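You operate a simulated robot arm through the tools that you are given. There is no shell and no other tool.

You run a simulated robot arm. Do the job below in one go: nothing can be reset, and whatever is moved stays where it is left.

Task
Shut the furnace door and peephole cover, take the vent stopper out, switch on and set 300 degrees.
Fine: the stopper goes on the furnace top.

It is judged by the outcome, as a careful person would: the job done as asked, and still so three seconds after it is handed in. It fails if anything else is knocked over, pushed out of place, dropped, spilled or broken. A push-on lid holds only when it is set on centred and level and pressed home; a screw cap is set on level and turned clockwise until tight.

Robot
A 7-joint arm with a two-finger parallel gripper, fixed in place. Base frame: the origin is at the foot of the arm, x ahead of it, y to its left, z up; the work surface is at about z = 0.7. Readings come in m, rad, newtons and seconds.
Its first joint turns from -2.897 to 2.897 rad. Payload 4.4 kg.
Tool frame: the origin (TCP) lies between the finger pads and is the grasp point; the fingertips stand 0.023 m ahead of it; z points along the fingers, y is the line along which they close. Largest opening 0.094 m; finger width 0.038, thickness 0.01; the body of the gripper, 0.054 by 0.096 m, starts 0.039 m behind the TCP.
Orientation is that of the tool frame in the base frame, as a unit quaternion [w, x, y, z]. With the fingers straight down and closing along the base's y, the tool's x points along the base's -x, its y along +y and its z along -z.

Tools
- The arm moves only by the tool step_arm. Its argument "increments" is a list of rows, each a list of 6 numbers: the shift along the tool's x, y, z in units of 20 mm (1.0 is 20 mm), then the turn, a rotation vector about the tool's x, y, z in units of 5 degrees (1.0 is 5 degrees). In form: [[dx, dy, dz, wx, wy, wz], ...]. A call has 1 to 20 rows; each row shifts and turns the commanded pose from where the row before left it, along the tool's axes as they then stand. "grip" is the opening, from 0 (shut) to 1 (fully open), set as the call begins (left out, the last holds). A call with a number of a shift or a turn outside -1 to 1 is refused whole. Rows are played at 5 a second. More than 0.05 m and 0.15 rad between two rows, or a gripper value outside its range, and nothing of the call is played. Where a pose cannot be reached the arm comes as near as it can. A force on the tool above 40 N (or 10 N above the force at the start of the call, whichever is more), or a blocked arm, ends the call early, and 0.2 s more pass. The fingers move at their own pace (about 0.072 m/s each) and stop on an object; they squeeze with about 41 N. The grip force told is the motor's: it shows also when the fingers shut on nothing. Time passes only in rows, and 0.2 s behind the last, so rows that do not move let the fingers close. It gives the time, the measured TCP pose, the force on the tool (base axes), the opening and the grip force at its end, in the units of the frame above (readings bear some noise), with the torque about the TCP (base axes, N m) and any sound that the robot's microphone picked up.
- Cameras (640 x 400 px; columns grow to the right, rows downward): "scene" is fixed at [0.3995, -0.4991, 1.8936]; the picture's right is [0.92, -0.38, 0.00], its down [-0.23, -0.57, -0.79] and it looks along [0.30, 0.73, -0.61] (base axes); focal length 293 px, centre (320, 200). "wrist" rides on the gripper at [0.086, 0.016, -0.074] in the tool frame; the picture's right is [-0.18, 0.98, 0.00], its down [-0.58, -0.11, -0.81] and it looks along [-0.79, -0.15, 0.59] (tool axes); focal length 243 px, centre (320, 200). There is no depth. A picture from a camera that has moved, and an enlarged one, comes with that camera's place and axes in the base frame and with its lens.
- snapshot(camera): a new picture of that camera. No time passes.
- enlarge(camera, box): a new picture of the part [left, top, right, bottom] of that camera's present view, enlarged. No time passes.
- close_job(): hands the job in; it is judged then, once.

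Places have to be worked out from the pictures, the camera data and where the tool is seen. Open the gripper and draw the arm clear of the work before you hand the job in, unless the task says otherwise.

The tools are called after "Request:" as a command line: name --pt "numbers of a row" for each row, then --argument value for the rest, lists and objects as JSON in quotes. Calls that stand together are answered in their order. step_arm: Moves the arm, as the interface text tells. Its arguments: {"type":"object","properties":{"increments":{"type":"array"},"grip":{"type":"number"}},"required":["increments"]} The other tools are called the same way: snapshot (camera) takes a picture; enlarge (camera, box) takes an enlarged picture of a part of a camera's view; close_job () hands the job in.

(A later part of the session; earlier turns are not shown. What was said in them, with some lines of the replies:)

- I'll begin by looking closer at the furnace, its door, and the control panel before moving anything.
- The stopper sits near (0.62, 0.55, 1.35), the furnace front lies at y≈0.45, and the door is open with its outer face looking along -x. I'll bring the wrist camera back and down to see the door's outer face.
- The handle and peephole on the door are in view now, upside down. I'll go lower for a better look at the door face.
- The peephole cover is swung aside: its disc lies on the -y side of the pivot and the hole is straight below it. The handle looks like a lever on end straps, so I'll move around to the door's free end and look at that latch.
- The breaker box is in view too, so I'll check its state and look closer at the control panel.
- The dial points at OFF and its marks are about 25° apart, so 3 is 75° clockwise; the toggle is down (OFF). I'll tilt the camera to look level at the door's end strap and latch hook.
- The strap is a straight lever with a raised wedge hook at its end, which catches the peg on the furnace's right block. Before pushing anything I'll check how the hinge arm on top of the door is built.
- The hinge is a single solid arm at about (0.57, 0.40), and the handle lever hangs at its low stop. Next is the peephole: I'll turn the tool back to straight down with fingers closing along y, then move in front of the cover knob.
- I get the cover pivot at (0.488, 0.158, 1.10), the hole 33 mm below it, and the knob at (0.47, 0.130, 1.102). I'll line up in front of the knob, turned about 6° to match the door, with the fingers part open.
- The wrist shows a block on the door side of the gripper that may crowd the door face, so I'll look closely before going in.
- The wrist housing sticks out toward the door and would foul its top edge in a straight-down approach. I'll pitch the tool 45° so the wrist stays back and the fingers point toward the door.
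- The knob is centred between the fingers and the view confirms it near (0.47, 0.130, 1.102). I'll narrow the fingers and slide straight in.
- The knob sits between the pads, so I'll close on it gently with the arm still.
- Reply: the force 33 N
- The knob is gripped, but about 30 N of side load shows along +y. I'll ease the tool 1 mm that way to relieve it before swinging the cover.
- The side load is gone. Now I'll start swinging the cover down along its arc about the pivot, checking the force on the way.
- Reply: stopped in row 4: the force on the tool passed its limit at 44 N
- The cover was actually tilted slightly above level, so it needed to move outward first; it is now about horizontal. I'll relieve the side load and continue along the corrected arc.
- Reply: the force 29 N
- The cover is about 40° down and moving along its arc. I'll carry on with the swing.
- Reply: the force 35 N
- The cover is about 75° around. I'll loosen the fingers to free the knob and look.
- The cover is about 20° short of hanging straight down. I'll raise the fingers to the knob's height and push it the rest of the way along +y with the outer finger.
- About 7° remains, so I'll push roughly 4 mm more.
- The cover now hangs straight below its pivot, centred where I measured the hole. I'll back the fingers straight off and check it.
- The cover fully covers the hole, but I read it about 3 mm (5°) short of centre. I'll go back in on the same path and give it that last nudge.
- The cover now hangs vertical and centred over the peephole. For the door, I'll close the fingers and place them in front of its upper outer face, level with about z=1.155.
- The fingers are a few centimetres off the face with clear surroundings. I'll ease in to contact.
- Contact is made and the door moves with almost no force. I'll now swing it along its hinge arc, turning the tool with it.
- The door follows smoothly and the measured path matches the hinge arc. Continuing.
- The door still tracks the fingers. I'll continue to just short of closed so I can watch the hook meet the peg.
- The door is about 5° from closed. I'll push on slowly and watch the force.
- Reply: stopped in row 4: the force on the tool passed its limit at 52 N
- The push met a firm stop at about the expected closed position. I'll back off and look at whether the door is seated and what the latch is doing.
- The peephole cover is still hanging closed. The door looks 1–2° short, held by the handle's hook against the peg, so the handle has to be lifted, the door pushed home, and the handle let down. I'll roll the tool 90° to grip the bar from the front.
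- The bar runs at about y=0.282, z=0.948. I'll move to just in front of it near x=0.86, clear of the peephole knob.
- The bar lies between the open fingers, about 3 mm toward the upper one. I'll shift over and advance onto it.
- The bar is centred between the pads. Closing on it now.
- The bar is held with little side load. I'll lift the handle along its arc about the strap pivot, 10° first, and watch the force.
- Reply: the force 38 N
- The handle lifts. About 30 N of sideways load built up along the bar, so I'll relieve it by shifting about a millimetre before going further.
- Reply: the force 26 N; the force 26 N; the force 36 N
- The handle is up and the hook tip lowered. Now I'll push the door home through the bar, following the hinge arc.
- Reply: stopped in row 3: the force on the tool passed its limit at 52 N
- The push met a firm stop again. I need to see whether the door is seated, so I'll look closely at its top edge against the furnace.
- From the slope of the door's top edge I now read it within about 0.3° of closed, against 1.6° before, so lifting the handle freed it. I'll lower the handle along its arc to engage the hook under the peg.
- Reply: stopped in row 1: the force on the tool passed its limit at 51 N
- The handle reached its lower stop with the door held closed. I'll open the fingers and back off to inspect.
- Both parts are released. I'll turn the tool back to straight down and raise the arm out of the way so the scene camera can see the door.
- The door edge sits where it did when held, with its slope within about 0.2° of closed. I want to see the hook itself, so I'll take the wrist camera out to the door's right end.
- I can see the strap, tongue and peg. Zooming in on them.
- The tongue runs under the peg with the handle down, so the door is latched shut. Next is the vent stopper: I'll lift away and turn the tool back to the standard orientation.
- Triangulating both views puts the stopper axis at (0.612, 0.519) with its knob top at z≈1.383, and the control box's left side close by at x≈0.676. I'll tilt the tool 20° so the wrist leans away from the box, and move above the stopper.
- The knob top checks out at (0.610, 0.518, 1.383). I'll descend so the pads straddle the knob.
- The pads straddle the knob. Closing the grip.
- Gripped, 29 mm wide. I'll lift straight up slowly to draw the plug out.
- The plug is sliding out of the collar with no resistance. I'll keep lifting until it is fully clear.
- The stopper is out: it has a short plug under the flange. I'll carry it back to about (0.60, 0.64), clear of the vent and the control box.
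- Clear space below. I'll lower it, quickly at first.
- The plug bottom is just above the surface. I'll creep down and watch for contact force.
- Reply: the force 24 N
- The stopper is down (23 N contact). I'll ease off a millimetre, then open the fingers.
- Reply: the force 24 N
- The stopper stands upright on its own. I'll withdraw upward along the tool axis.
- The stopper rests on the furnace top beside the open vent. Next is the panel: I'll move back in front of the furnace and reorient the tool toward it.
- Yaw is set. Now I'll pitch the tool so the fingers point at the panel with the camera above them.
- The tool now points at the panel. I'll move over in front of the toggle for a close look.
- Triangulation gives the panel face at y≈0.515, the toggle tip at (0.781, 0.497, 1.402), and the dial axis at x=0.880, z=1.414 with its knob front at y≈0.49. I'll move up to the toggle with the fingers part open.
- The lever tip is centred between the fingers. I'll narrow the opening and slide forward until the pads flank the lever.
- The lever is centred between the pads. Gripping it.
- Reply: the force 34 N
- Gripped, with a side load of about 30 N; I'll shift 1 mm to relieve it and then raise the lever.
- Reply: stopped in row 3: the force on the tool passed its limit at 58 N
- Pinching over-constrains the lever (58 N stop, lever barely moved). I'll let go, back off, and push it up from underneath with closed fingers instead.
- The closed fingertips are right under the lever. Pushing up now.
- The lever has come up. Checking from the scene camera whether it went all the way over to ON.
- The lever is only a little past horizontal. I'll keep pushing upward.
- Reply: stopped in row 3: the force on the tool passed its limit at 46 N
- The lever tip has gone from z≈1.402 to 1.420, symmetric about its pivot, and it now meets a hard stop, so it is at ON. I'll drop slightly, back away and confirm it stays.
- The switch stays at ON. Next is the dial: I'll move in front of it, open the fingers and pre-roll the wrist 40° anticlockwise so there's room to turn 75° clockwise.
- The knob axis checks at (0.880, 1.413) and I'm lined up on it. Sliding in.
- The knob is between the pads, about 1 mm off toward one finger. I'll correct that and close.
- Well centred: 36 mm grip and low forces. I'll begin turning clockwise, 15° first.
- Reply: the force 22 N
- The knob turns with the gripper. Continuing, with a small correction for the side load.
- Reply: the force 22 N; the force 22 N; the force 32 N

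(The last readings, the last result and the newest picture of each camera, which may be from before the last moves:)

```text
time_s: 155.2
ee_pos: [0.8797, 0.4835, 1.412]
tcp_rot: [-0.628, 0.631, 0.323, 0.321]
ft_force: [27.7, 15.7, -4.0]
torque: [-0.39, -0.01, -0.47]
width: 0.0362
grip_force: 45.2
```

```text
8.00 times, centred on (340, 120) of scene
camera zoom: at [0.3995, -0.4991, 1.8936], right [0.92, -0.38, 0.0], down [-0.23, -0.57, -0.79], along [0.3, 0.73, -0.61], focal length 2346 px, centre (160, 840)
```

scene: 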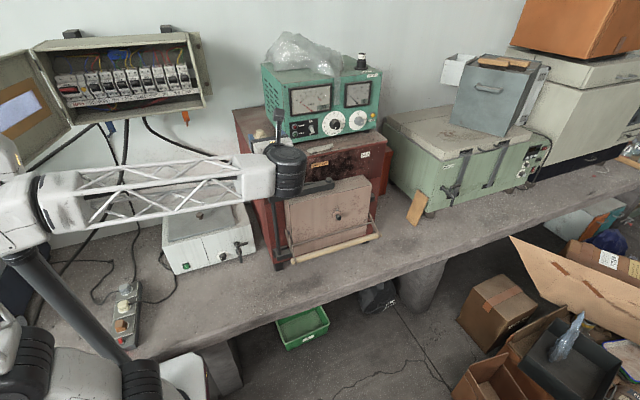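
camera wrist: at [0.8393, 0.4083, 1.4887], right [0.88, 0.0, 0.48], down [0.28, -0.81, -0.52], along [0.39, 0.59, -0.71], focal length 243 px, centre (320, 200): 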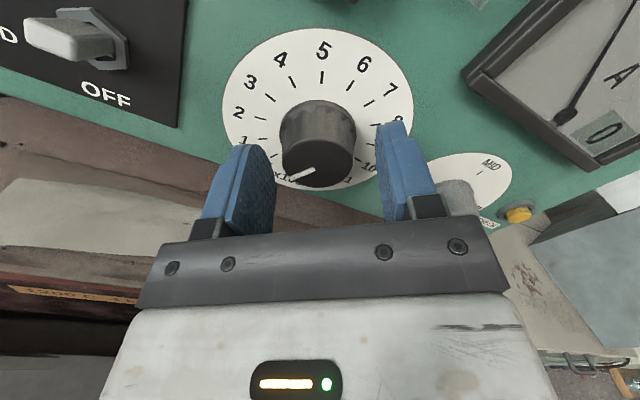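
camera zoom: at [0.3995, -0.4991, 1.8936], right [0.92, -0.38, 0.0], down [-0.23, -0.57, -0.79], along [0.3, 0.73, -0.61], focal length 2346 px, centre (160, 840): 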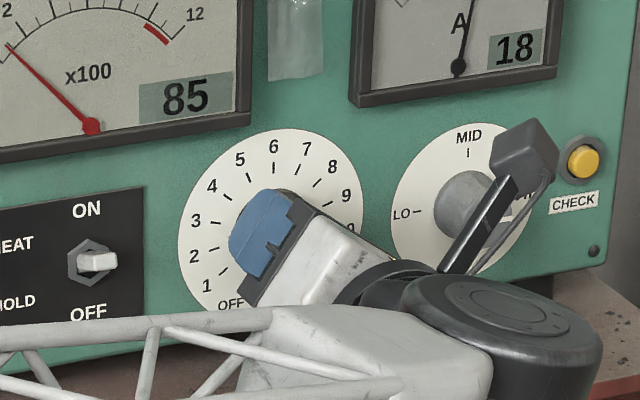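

The furnace is heating: the display shows 85, the ammeter 18 A, and the HEAT lamp is lit. I'll release the knob and back off to read the pointer.

Request:
step_arm --pt "0 0 0 0 0 0" --pt "0 0 0 0 0 0" --pt "0 0 0 0 0 0" --grip 0.6

Request:
step_arm --pt "0 0 -0.6 0 0 0" --pt "0 0 -0.9 0 0 0" --pt "0 0 -0.9 0 0 0" --pt "0 0 -0.9 0 0 0" --pt "0 0 -0.9 0 0 0" --pt "0 0 -0.9 0 0 0"

Request:
snapshot --camera "wrist"

Request:
enlarge --camera "scene" --box '[310, 95, 370, 145]'

```text
time_s: 156.1
ee_pos: [0.8808, 0.4843, 1.4108]
tcp_rot: [-0.628, 0.631, 0.323, 0.321]
ft_force: [-0.3, -0.5, 1.2]
torque: [0.01, -0.01, -0.03]
width: 0.0565
grip_force: 0.0
```

```text
time_s: 157.4
ee_pos: [0.8788, 0.3815, 1.4118]
tcp_rot: [-0.628, 0.63, 0.323, 0.322]
ft_force: [0.4, -0.3, -0.1]
torque: [-0.03, -0.01, 0.02]
width: 0.0563
grip_force: 0.2
```

```text
taken
camera wrist: at [0.943, 0.3078, 1.4722], right [0.69, 0.0, -0.72], down [-0.43, -0.81, -0.4], along [-0.58, 0.59, -0.56], focal length 243 px, centre (320, 200)
```

wrist: 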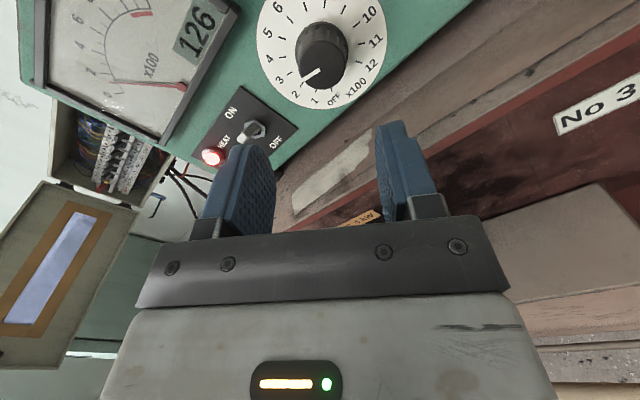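

```text
8.00 times, centred on (340, 120) of scene
camera zoom: at [0.3995, -0.4991, 1.8936], right [0.92, -0.38, 0.0], down [-0.23, -0.57, -0.79], along [0.3, 0.73, -0.61], focal length 2346 px, centre (160, 840)
```

zoom: 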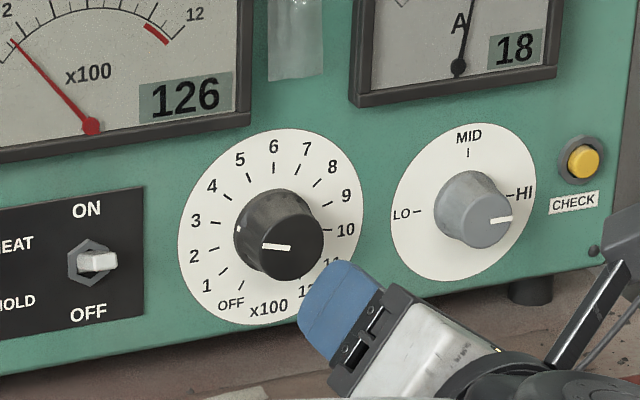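

The pointer is near 3. I'll zoom in for a precise reading.

Request:
enlarge --camera "scene" --box '[328, 112, 352, 136]'

Request:
enlarge --camera "wrist" --box '[250, 0, 400, 120]'

```text
16.00 times, centred on (340, 124) of scene
camera zoom: at [0.3995, -0.4991, 1.8936], right [0.92, -0.38, 0.0], down [-0.23, -0.57, -0.79], along [0.3, 0.73, -0.61], focal length 4692 px, centre (0, 1416)
```

zoom: 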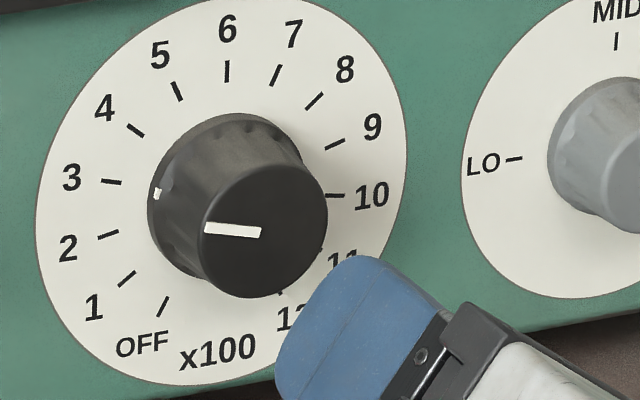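

```text
3.33 times, centred on (325, 60) of wrist
camera zoom: at [0.943, 0.3078, 1.4722], right [0.69, 0.0, -0.72], down [-0.43, -0.81, -0.4], along [-0.58, 0.59, -0.56], focal length 809 px, centre (303, 667)
```

zoom: 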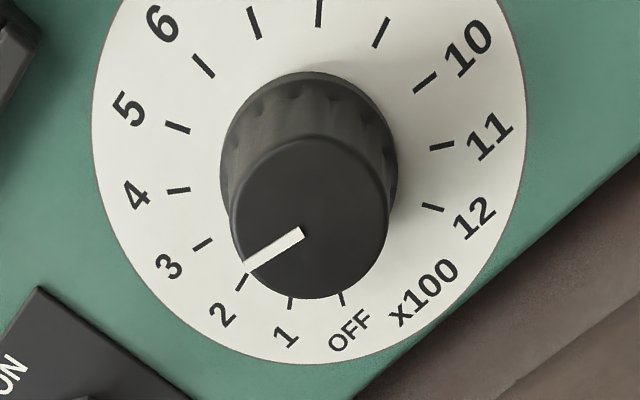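

Request:
enlarge --camera "wrist" --box '[280, 30, 360, 100]'

Request:
enlarge --camera "scene" --box '[329, 114, 345, 134]'

```text
5.71 times, centred on (320, 65) of wrist
camera zoom: at [0.943, 0.3078, 1.4722], right [0.69, 0.0, -0.72], down [-0.43, -0.81, -0.4], along [-0.58, 0.59, -0.56], focal length 1386 px, centre (320, 971)
```

zoom: 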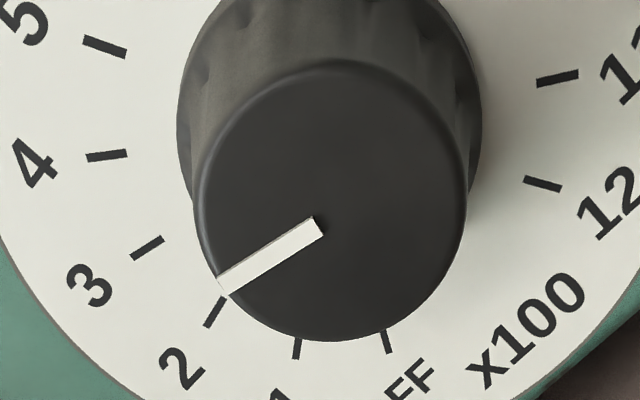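

```text
16.00 times, centred on (337, 124) of scene
camera zoom: at [0.3995, -0.4991, 1.8936], right [0.92, -0.38, 0.0], down [-0.23, -0.57, -0.79], along [0.3, 0.73, -0.61], focal length 4692 px, centre (48, 1416)
```

zoom: 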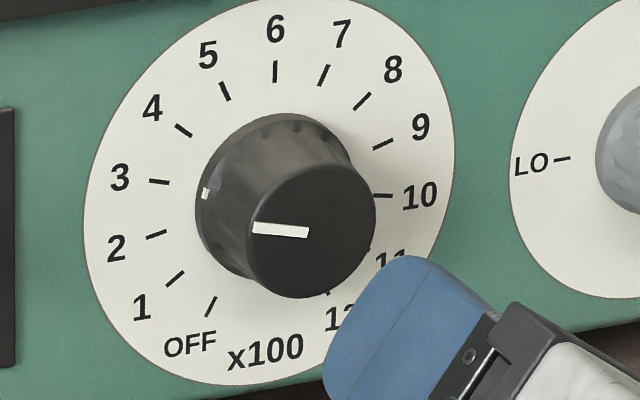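

Both views put the pointer at about −75.5° against the 3 mark's −75°, so it reads 300 within a few degrees, and the furnace is heating. I'll draw the arm clear and make a last check of everything.

Request:
step_arm --pt "0 0 -1 0 0 0" --pt "0 0 -1 0 0 0" --pt "0 0 -1 0 0 0" --pt "0 0 -1 0 0 0" --pt "0 0 -1 0 0 0" --pt "0 0 -1 0 0 0" --pt "0 0 -1 0 0 0" --pt "0 0 -1 0 0 0" --grip 1.0

Request:
step_arm --pt "-0.4 -0.9 0 0 0 0" --pt "-0.4 -0.9 0 0 0 0" --pt "-0.4 -0.9 0 0 0 0" --pt "-0.4 -0.9 0 0 0 0" --pt "-0.4 -0.9 0 0 0 0" --pt "-0.4 -0.9 0 0 0 0" --pt "-0.4 -0.9 0 0 0 0" --pt "-0.4 -0.9 0 0 0 0" --pt "-0.4 -0.9 0 0 0 0" --pt "-0.4 -0.9 0 0 0 0" --pt "-0.4 -0.9 0 0 0 0" --pt "-0.4 -0.9 0 0 0 0" --pt "-0.4 -0.9 0 0 0 0" --pt "-0.4 -0.9 0 0 0 0" --pt "-0.4 -0.9 0 0 0 0" --pt "-0.4 -0.9 0 0 0 0" --pt "-0.4 -0.9 0 0 0 0" --pt "-0.4 -0.9 0 0 0 0"

Request:
snapshot --camera "scene"

Request:
enlarge --camera "scene" --box '[225, 90, 395, 200]'

Request:
enlarge --camera "scene" --box '[255, 165, 395, 275]'

```text
time_s: 159.2
ee_pos: [0.8811, 0.2222, 1.415]
tcp_rot: [-0.629, 0.63, 0.324, 0.321]
ft_force: [-0.5, -0.4, -0.2]
torque: [0.01, -0.01, -0.03]
width: 0.0939
grip_force: 0.0
```

```text
time_s: 163.1
ee_pos: [0.5329, 0.2206, 1.4865]
tcp_rot: [-0.629, 0.63, 0.324, 0.321]
ft_force: [-0.1, -0.3, 0.5]
torque: [0.02, -0.02, 0.01]
width: 0.0943
grip_force: 0.1
```

```text
taken
```

scene: 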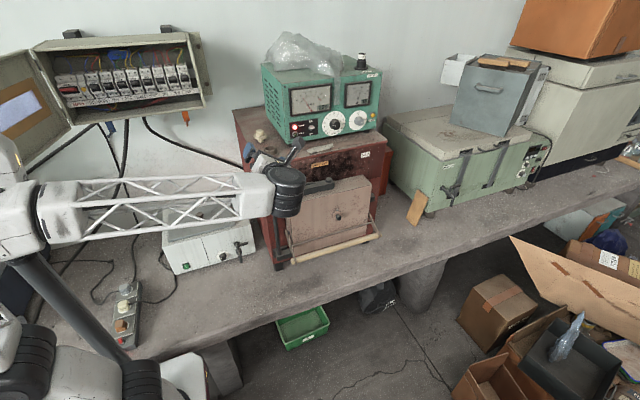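

```text
3.64 times, centred on (310, 145) of scene
camera zoom: at [0.3995, -0.4991, 1.8936], right [0.92, -0.38, 0.0], down [-0.23, -0.57, -0.79], along [0.3, 0.73, -0.61], focal length 1066 px, centre (356, 400)
```

zoom: 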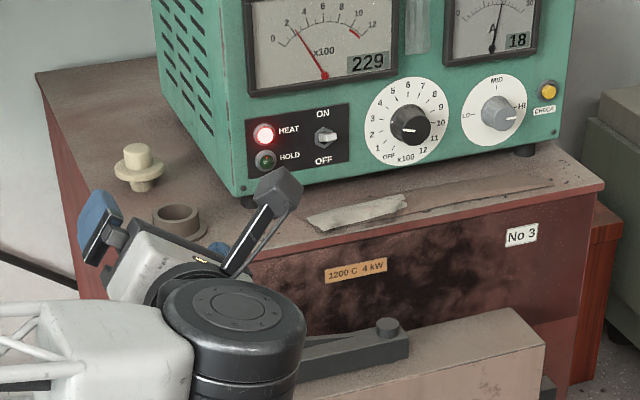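

```text
3.64 times, centred on (325, 220) of scene
camera zoom: at [0.3995, -0.4991, 1.8936], right [0.92, -0.38, 0.0], down [-0.23, -0.57, -0.79], along [0.3, 0.73, -0.61], focal length 1066 px, centre (302, 127)
```

zoom: 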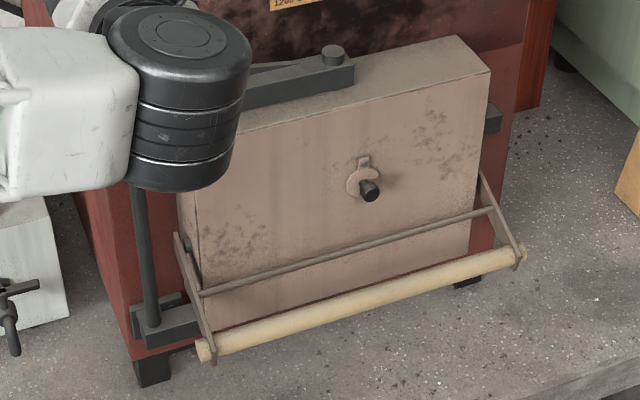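

Everything looks right, with the temperature at 229 and climbing. I'll withdraw the arm further and wait, so the held temperature shows what the dial is really set to.

Request:
step_arm --pt "-0.4 -0.9 -0.3 0 0 0" --pt "-0.4 -0.9 -0.3 0 0 0" --pt "-0.4 -0.9 -0.3 0 0 0" --pt "-0.4 -0.9 -0.3 0 0 0" --pt "-0.4 -0.9 -0.3 0 0 0" --pt "-0.4 -0.9 -0.3 0 0 0" --pt "-0.4 -0.9 -0.3 0 0 0" --pt "0 0 0 0 0 0" --pt "0 0 0 0 0 0" --pt "0 0 0 0 0 0" --pt "0 0 0 0 0 0" --pt "0 0 0 0 0 0" --pt "0 0 0 0 0 0" --pt "0 0 0 0 0 0" --pt "0 0 0 0 0 0" --pt "0 0 0 0 0 0" --pt "0 0 0 0 0 0" --pt "0 0 0 0 0 0" --pt "0 0 0 0 0 0" --pt "0 0 0 0 0 0"

Request:
step_arm --pt "0 0 0 0 0 0" --pt "0 0 0 0 0 0" --pt "0 0 0 0 0 0" --pt "0 0 0 0 0 0" --pt "0 0 0 0 0 0" --pt "0 0 0 0 0 0" --pt "0 0 0 0 0 0" --pt "0 0 0 0 0 0" --pt "0 0 0 0 0 0" --pt "0 0 0 0 0 0" --pt "0 0 0 0 0 0" --pt "0 0 0 0 0 0" --pt "0 0 0 0 0 0" --pt "0 0 0 0 0 0" --pt "0 0 0 0 0 0" --pt "0 0 0 0 0 0" --pt "0 0 0 0 0 0" --pt "0 0 0 0 0 0" --pt "0 0 0 0 0 0" --pt "0 0 0 0 0 0"

Request:
enlarge --camera "scene" --box '[255, 75, 385, 160]'

Request:
snapshot --camera "scene"

```text
time_s: 167.2
ee_pos: [0.3991, 0.1813, 1.5137]
tcp_rot: [-0.628, 0.63, 0.324, 0.321]
ft_force: [0.0, -0.1, 0.0]
torque: [0.02, -0.01, -0.04]
width: 0.094
grip_force: 0.0
```

```text
time_s: 171.4
ee_pos: [0.3993, 0.181, 1.5135]
tcp_rot: [-0.628, 0.63, 0.324, 0.321]
ft_force: [0.3, -0.3, -0.6]
torque: [-0.02, 0.0, -0.03]
width: 0.0939
grip_force: 0.1
```

```text
4.71 times, centred on (320, 118) of scene
camera zoom: at [0.3995, -0.4991, 1.8936], right [0.92, -0.38, 0.0], down [-0.23, -0.57, -0.79], along [0.3, 0.73, -0.61], focal length 1380 px, centre (320, 588)
```

zoom: 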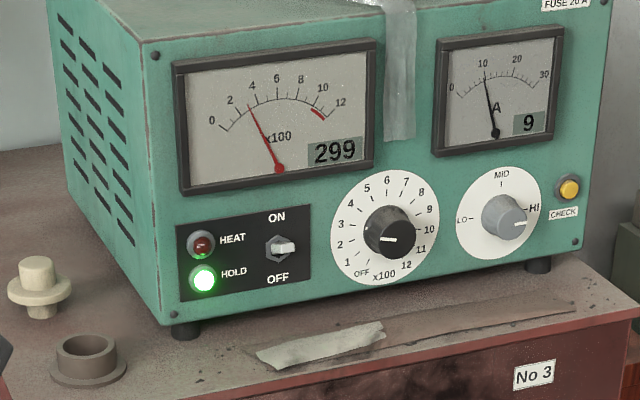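

```text
taken
```

scene: 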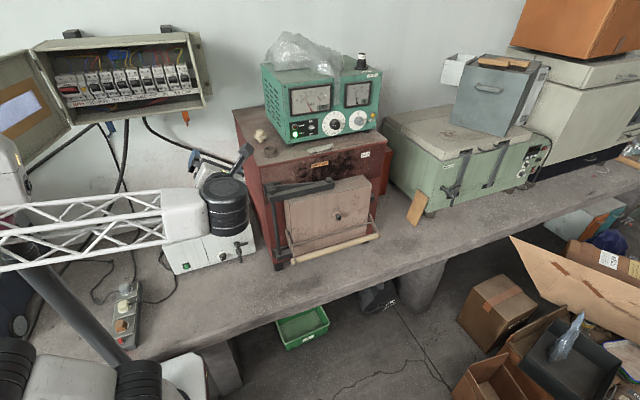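

The furnace now holds at 299 with the HOLD lamp lit, so the setting is right. One last close look at the door and peephole cover before handing in.

Request:
enlarge --camera "scene" --box '[255, 165, 395, 275]'

Request:
enlarge --camera "scene" --box '[355, 165, 395, 215]'

```text
3.64 times, centred on (325, 220) of scene
camera zoom: at [0.3995, -0.4991, 1.8936], right [0.92, -0.38, 0.0], down [-0.23, -0.57, -0.79], along [0.3, 0.73, -0.61], focal length 1066 px, centre (302, 127)
```

zoom: 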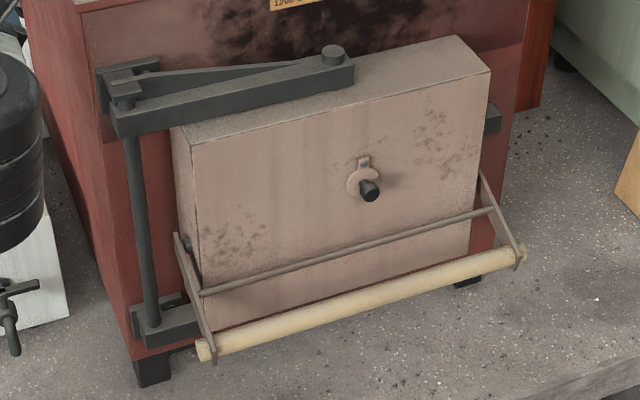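

```text
8.00 times, centred on (375, 190) of scene
camera zoom: at [0.3995, -0.4991, 1.8936], right [0.92, -0.38, 0.0], down [-0.23, -0.57, -0.79], along [0.3, 0.73, -0.61], focal length 2346 px, centre (-120, 280)
```

zoom: 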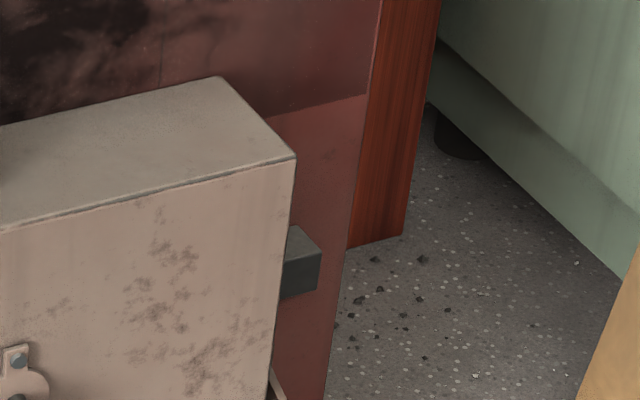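

The door's top edge is within about 0.2° of parallel to the furnace front and the handle is down on its latch. The cover hangs over the peephole, the stopper stands on the furnace top, and the arm is open and clear. Handing in.

Request:
close_job

```text
The job is handed in.
```

The furnace is shut up, switched on and holding at 299 degrees. I handed the job in with the arm open and clear. I saw nothing knocked over or pushed out of place.

- **Door:** it is shut. The handle hook first caught on its peg, so I lifted the handle, pushed the door home and lowered the handle. The hook now sits under the peg.
- **Peephole cover:** it hangs straight down over the hole.
- **Vent stopper:** it is out and standing upright on the furnace top, beside the open vent and clear of the control box.
- **Switch and dial:** the switch is at ON and the dial points at 3 (×100). The HOLD light came on at 299 on the display.
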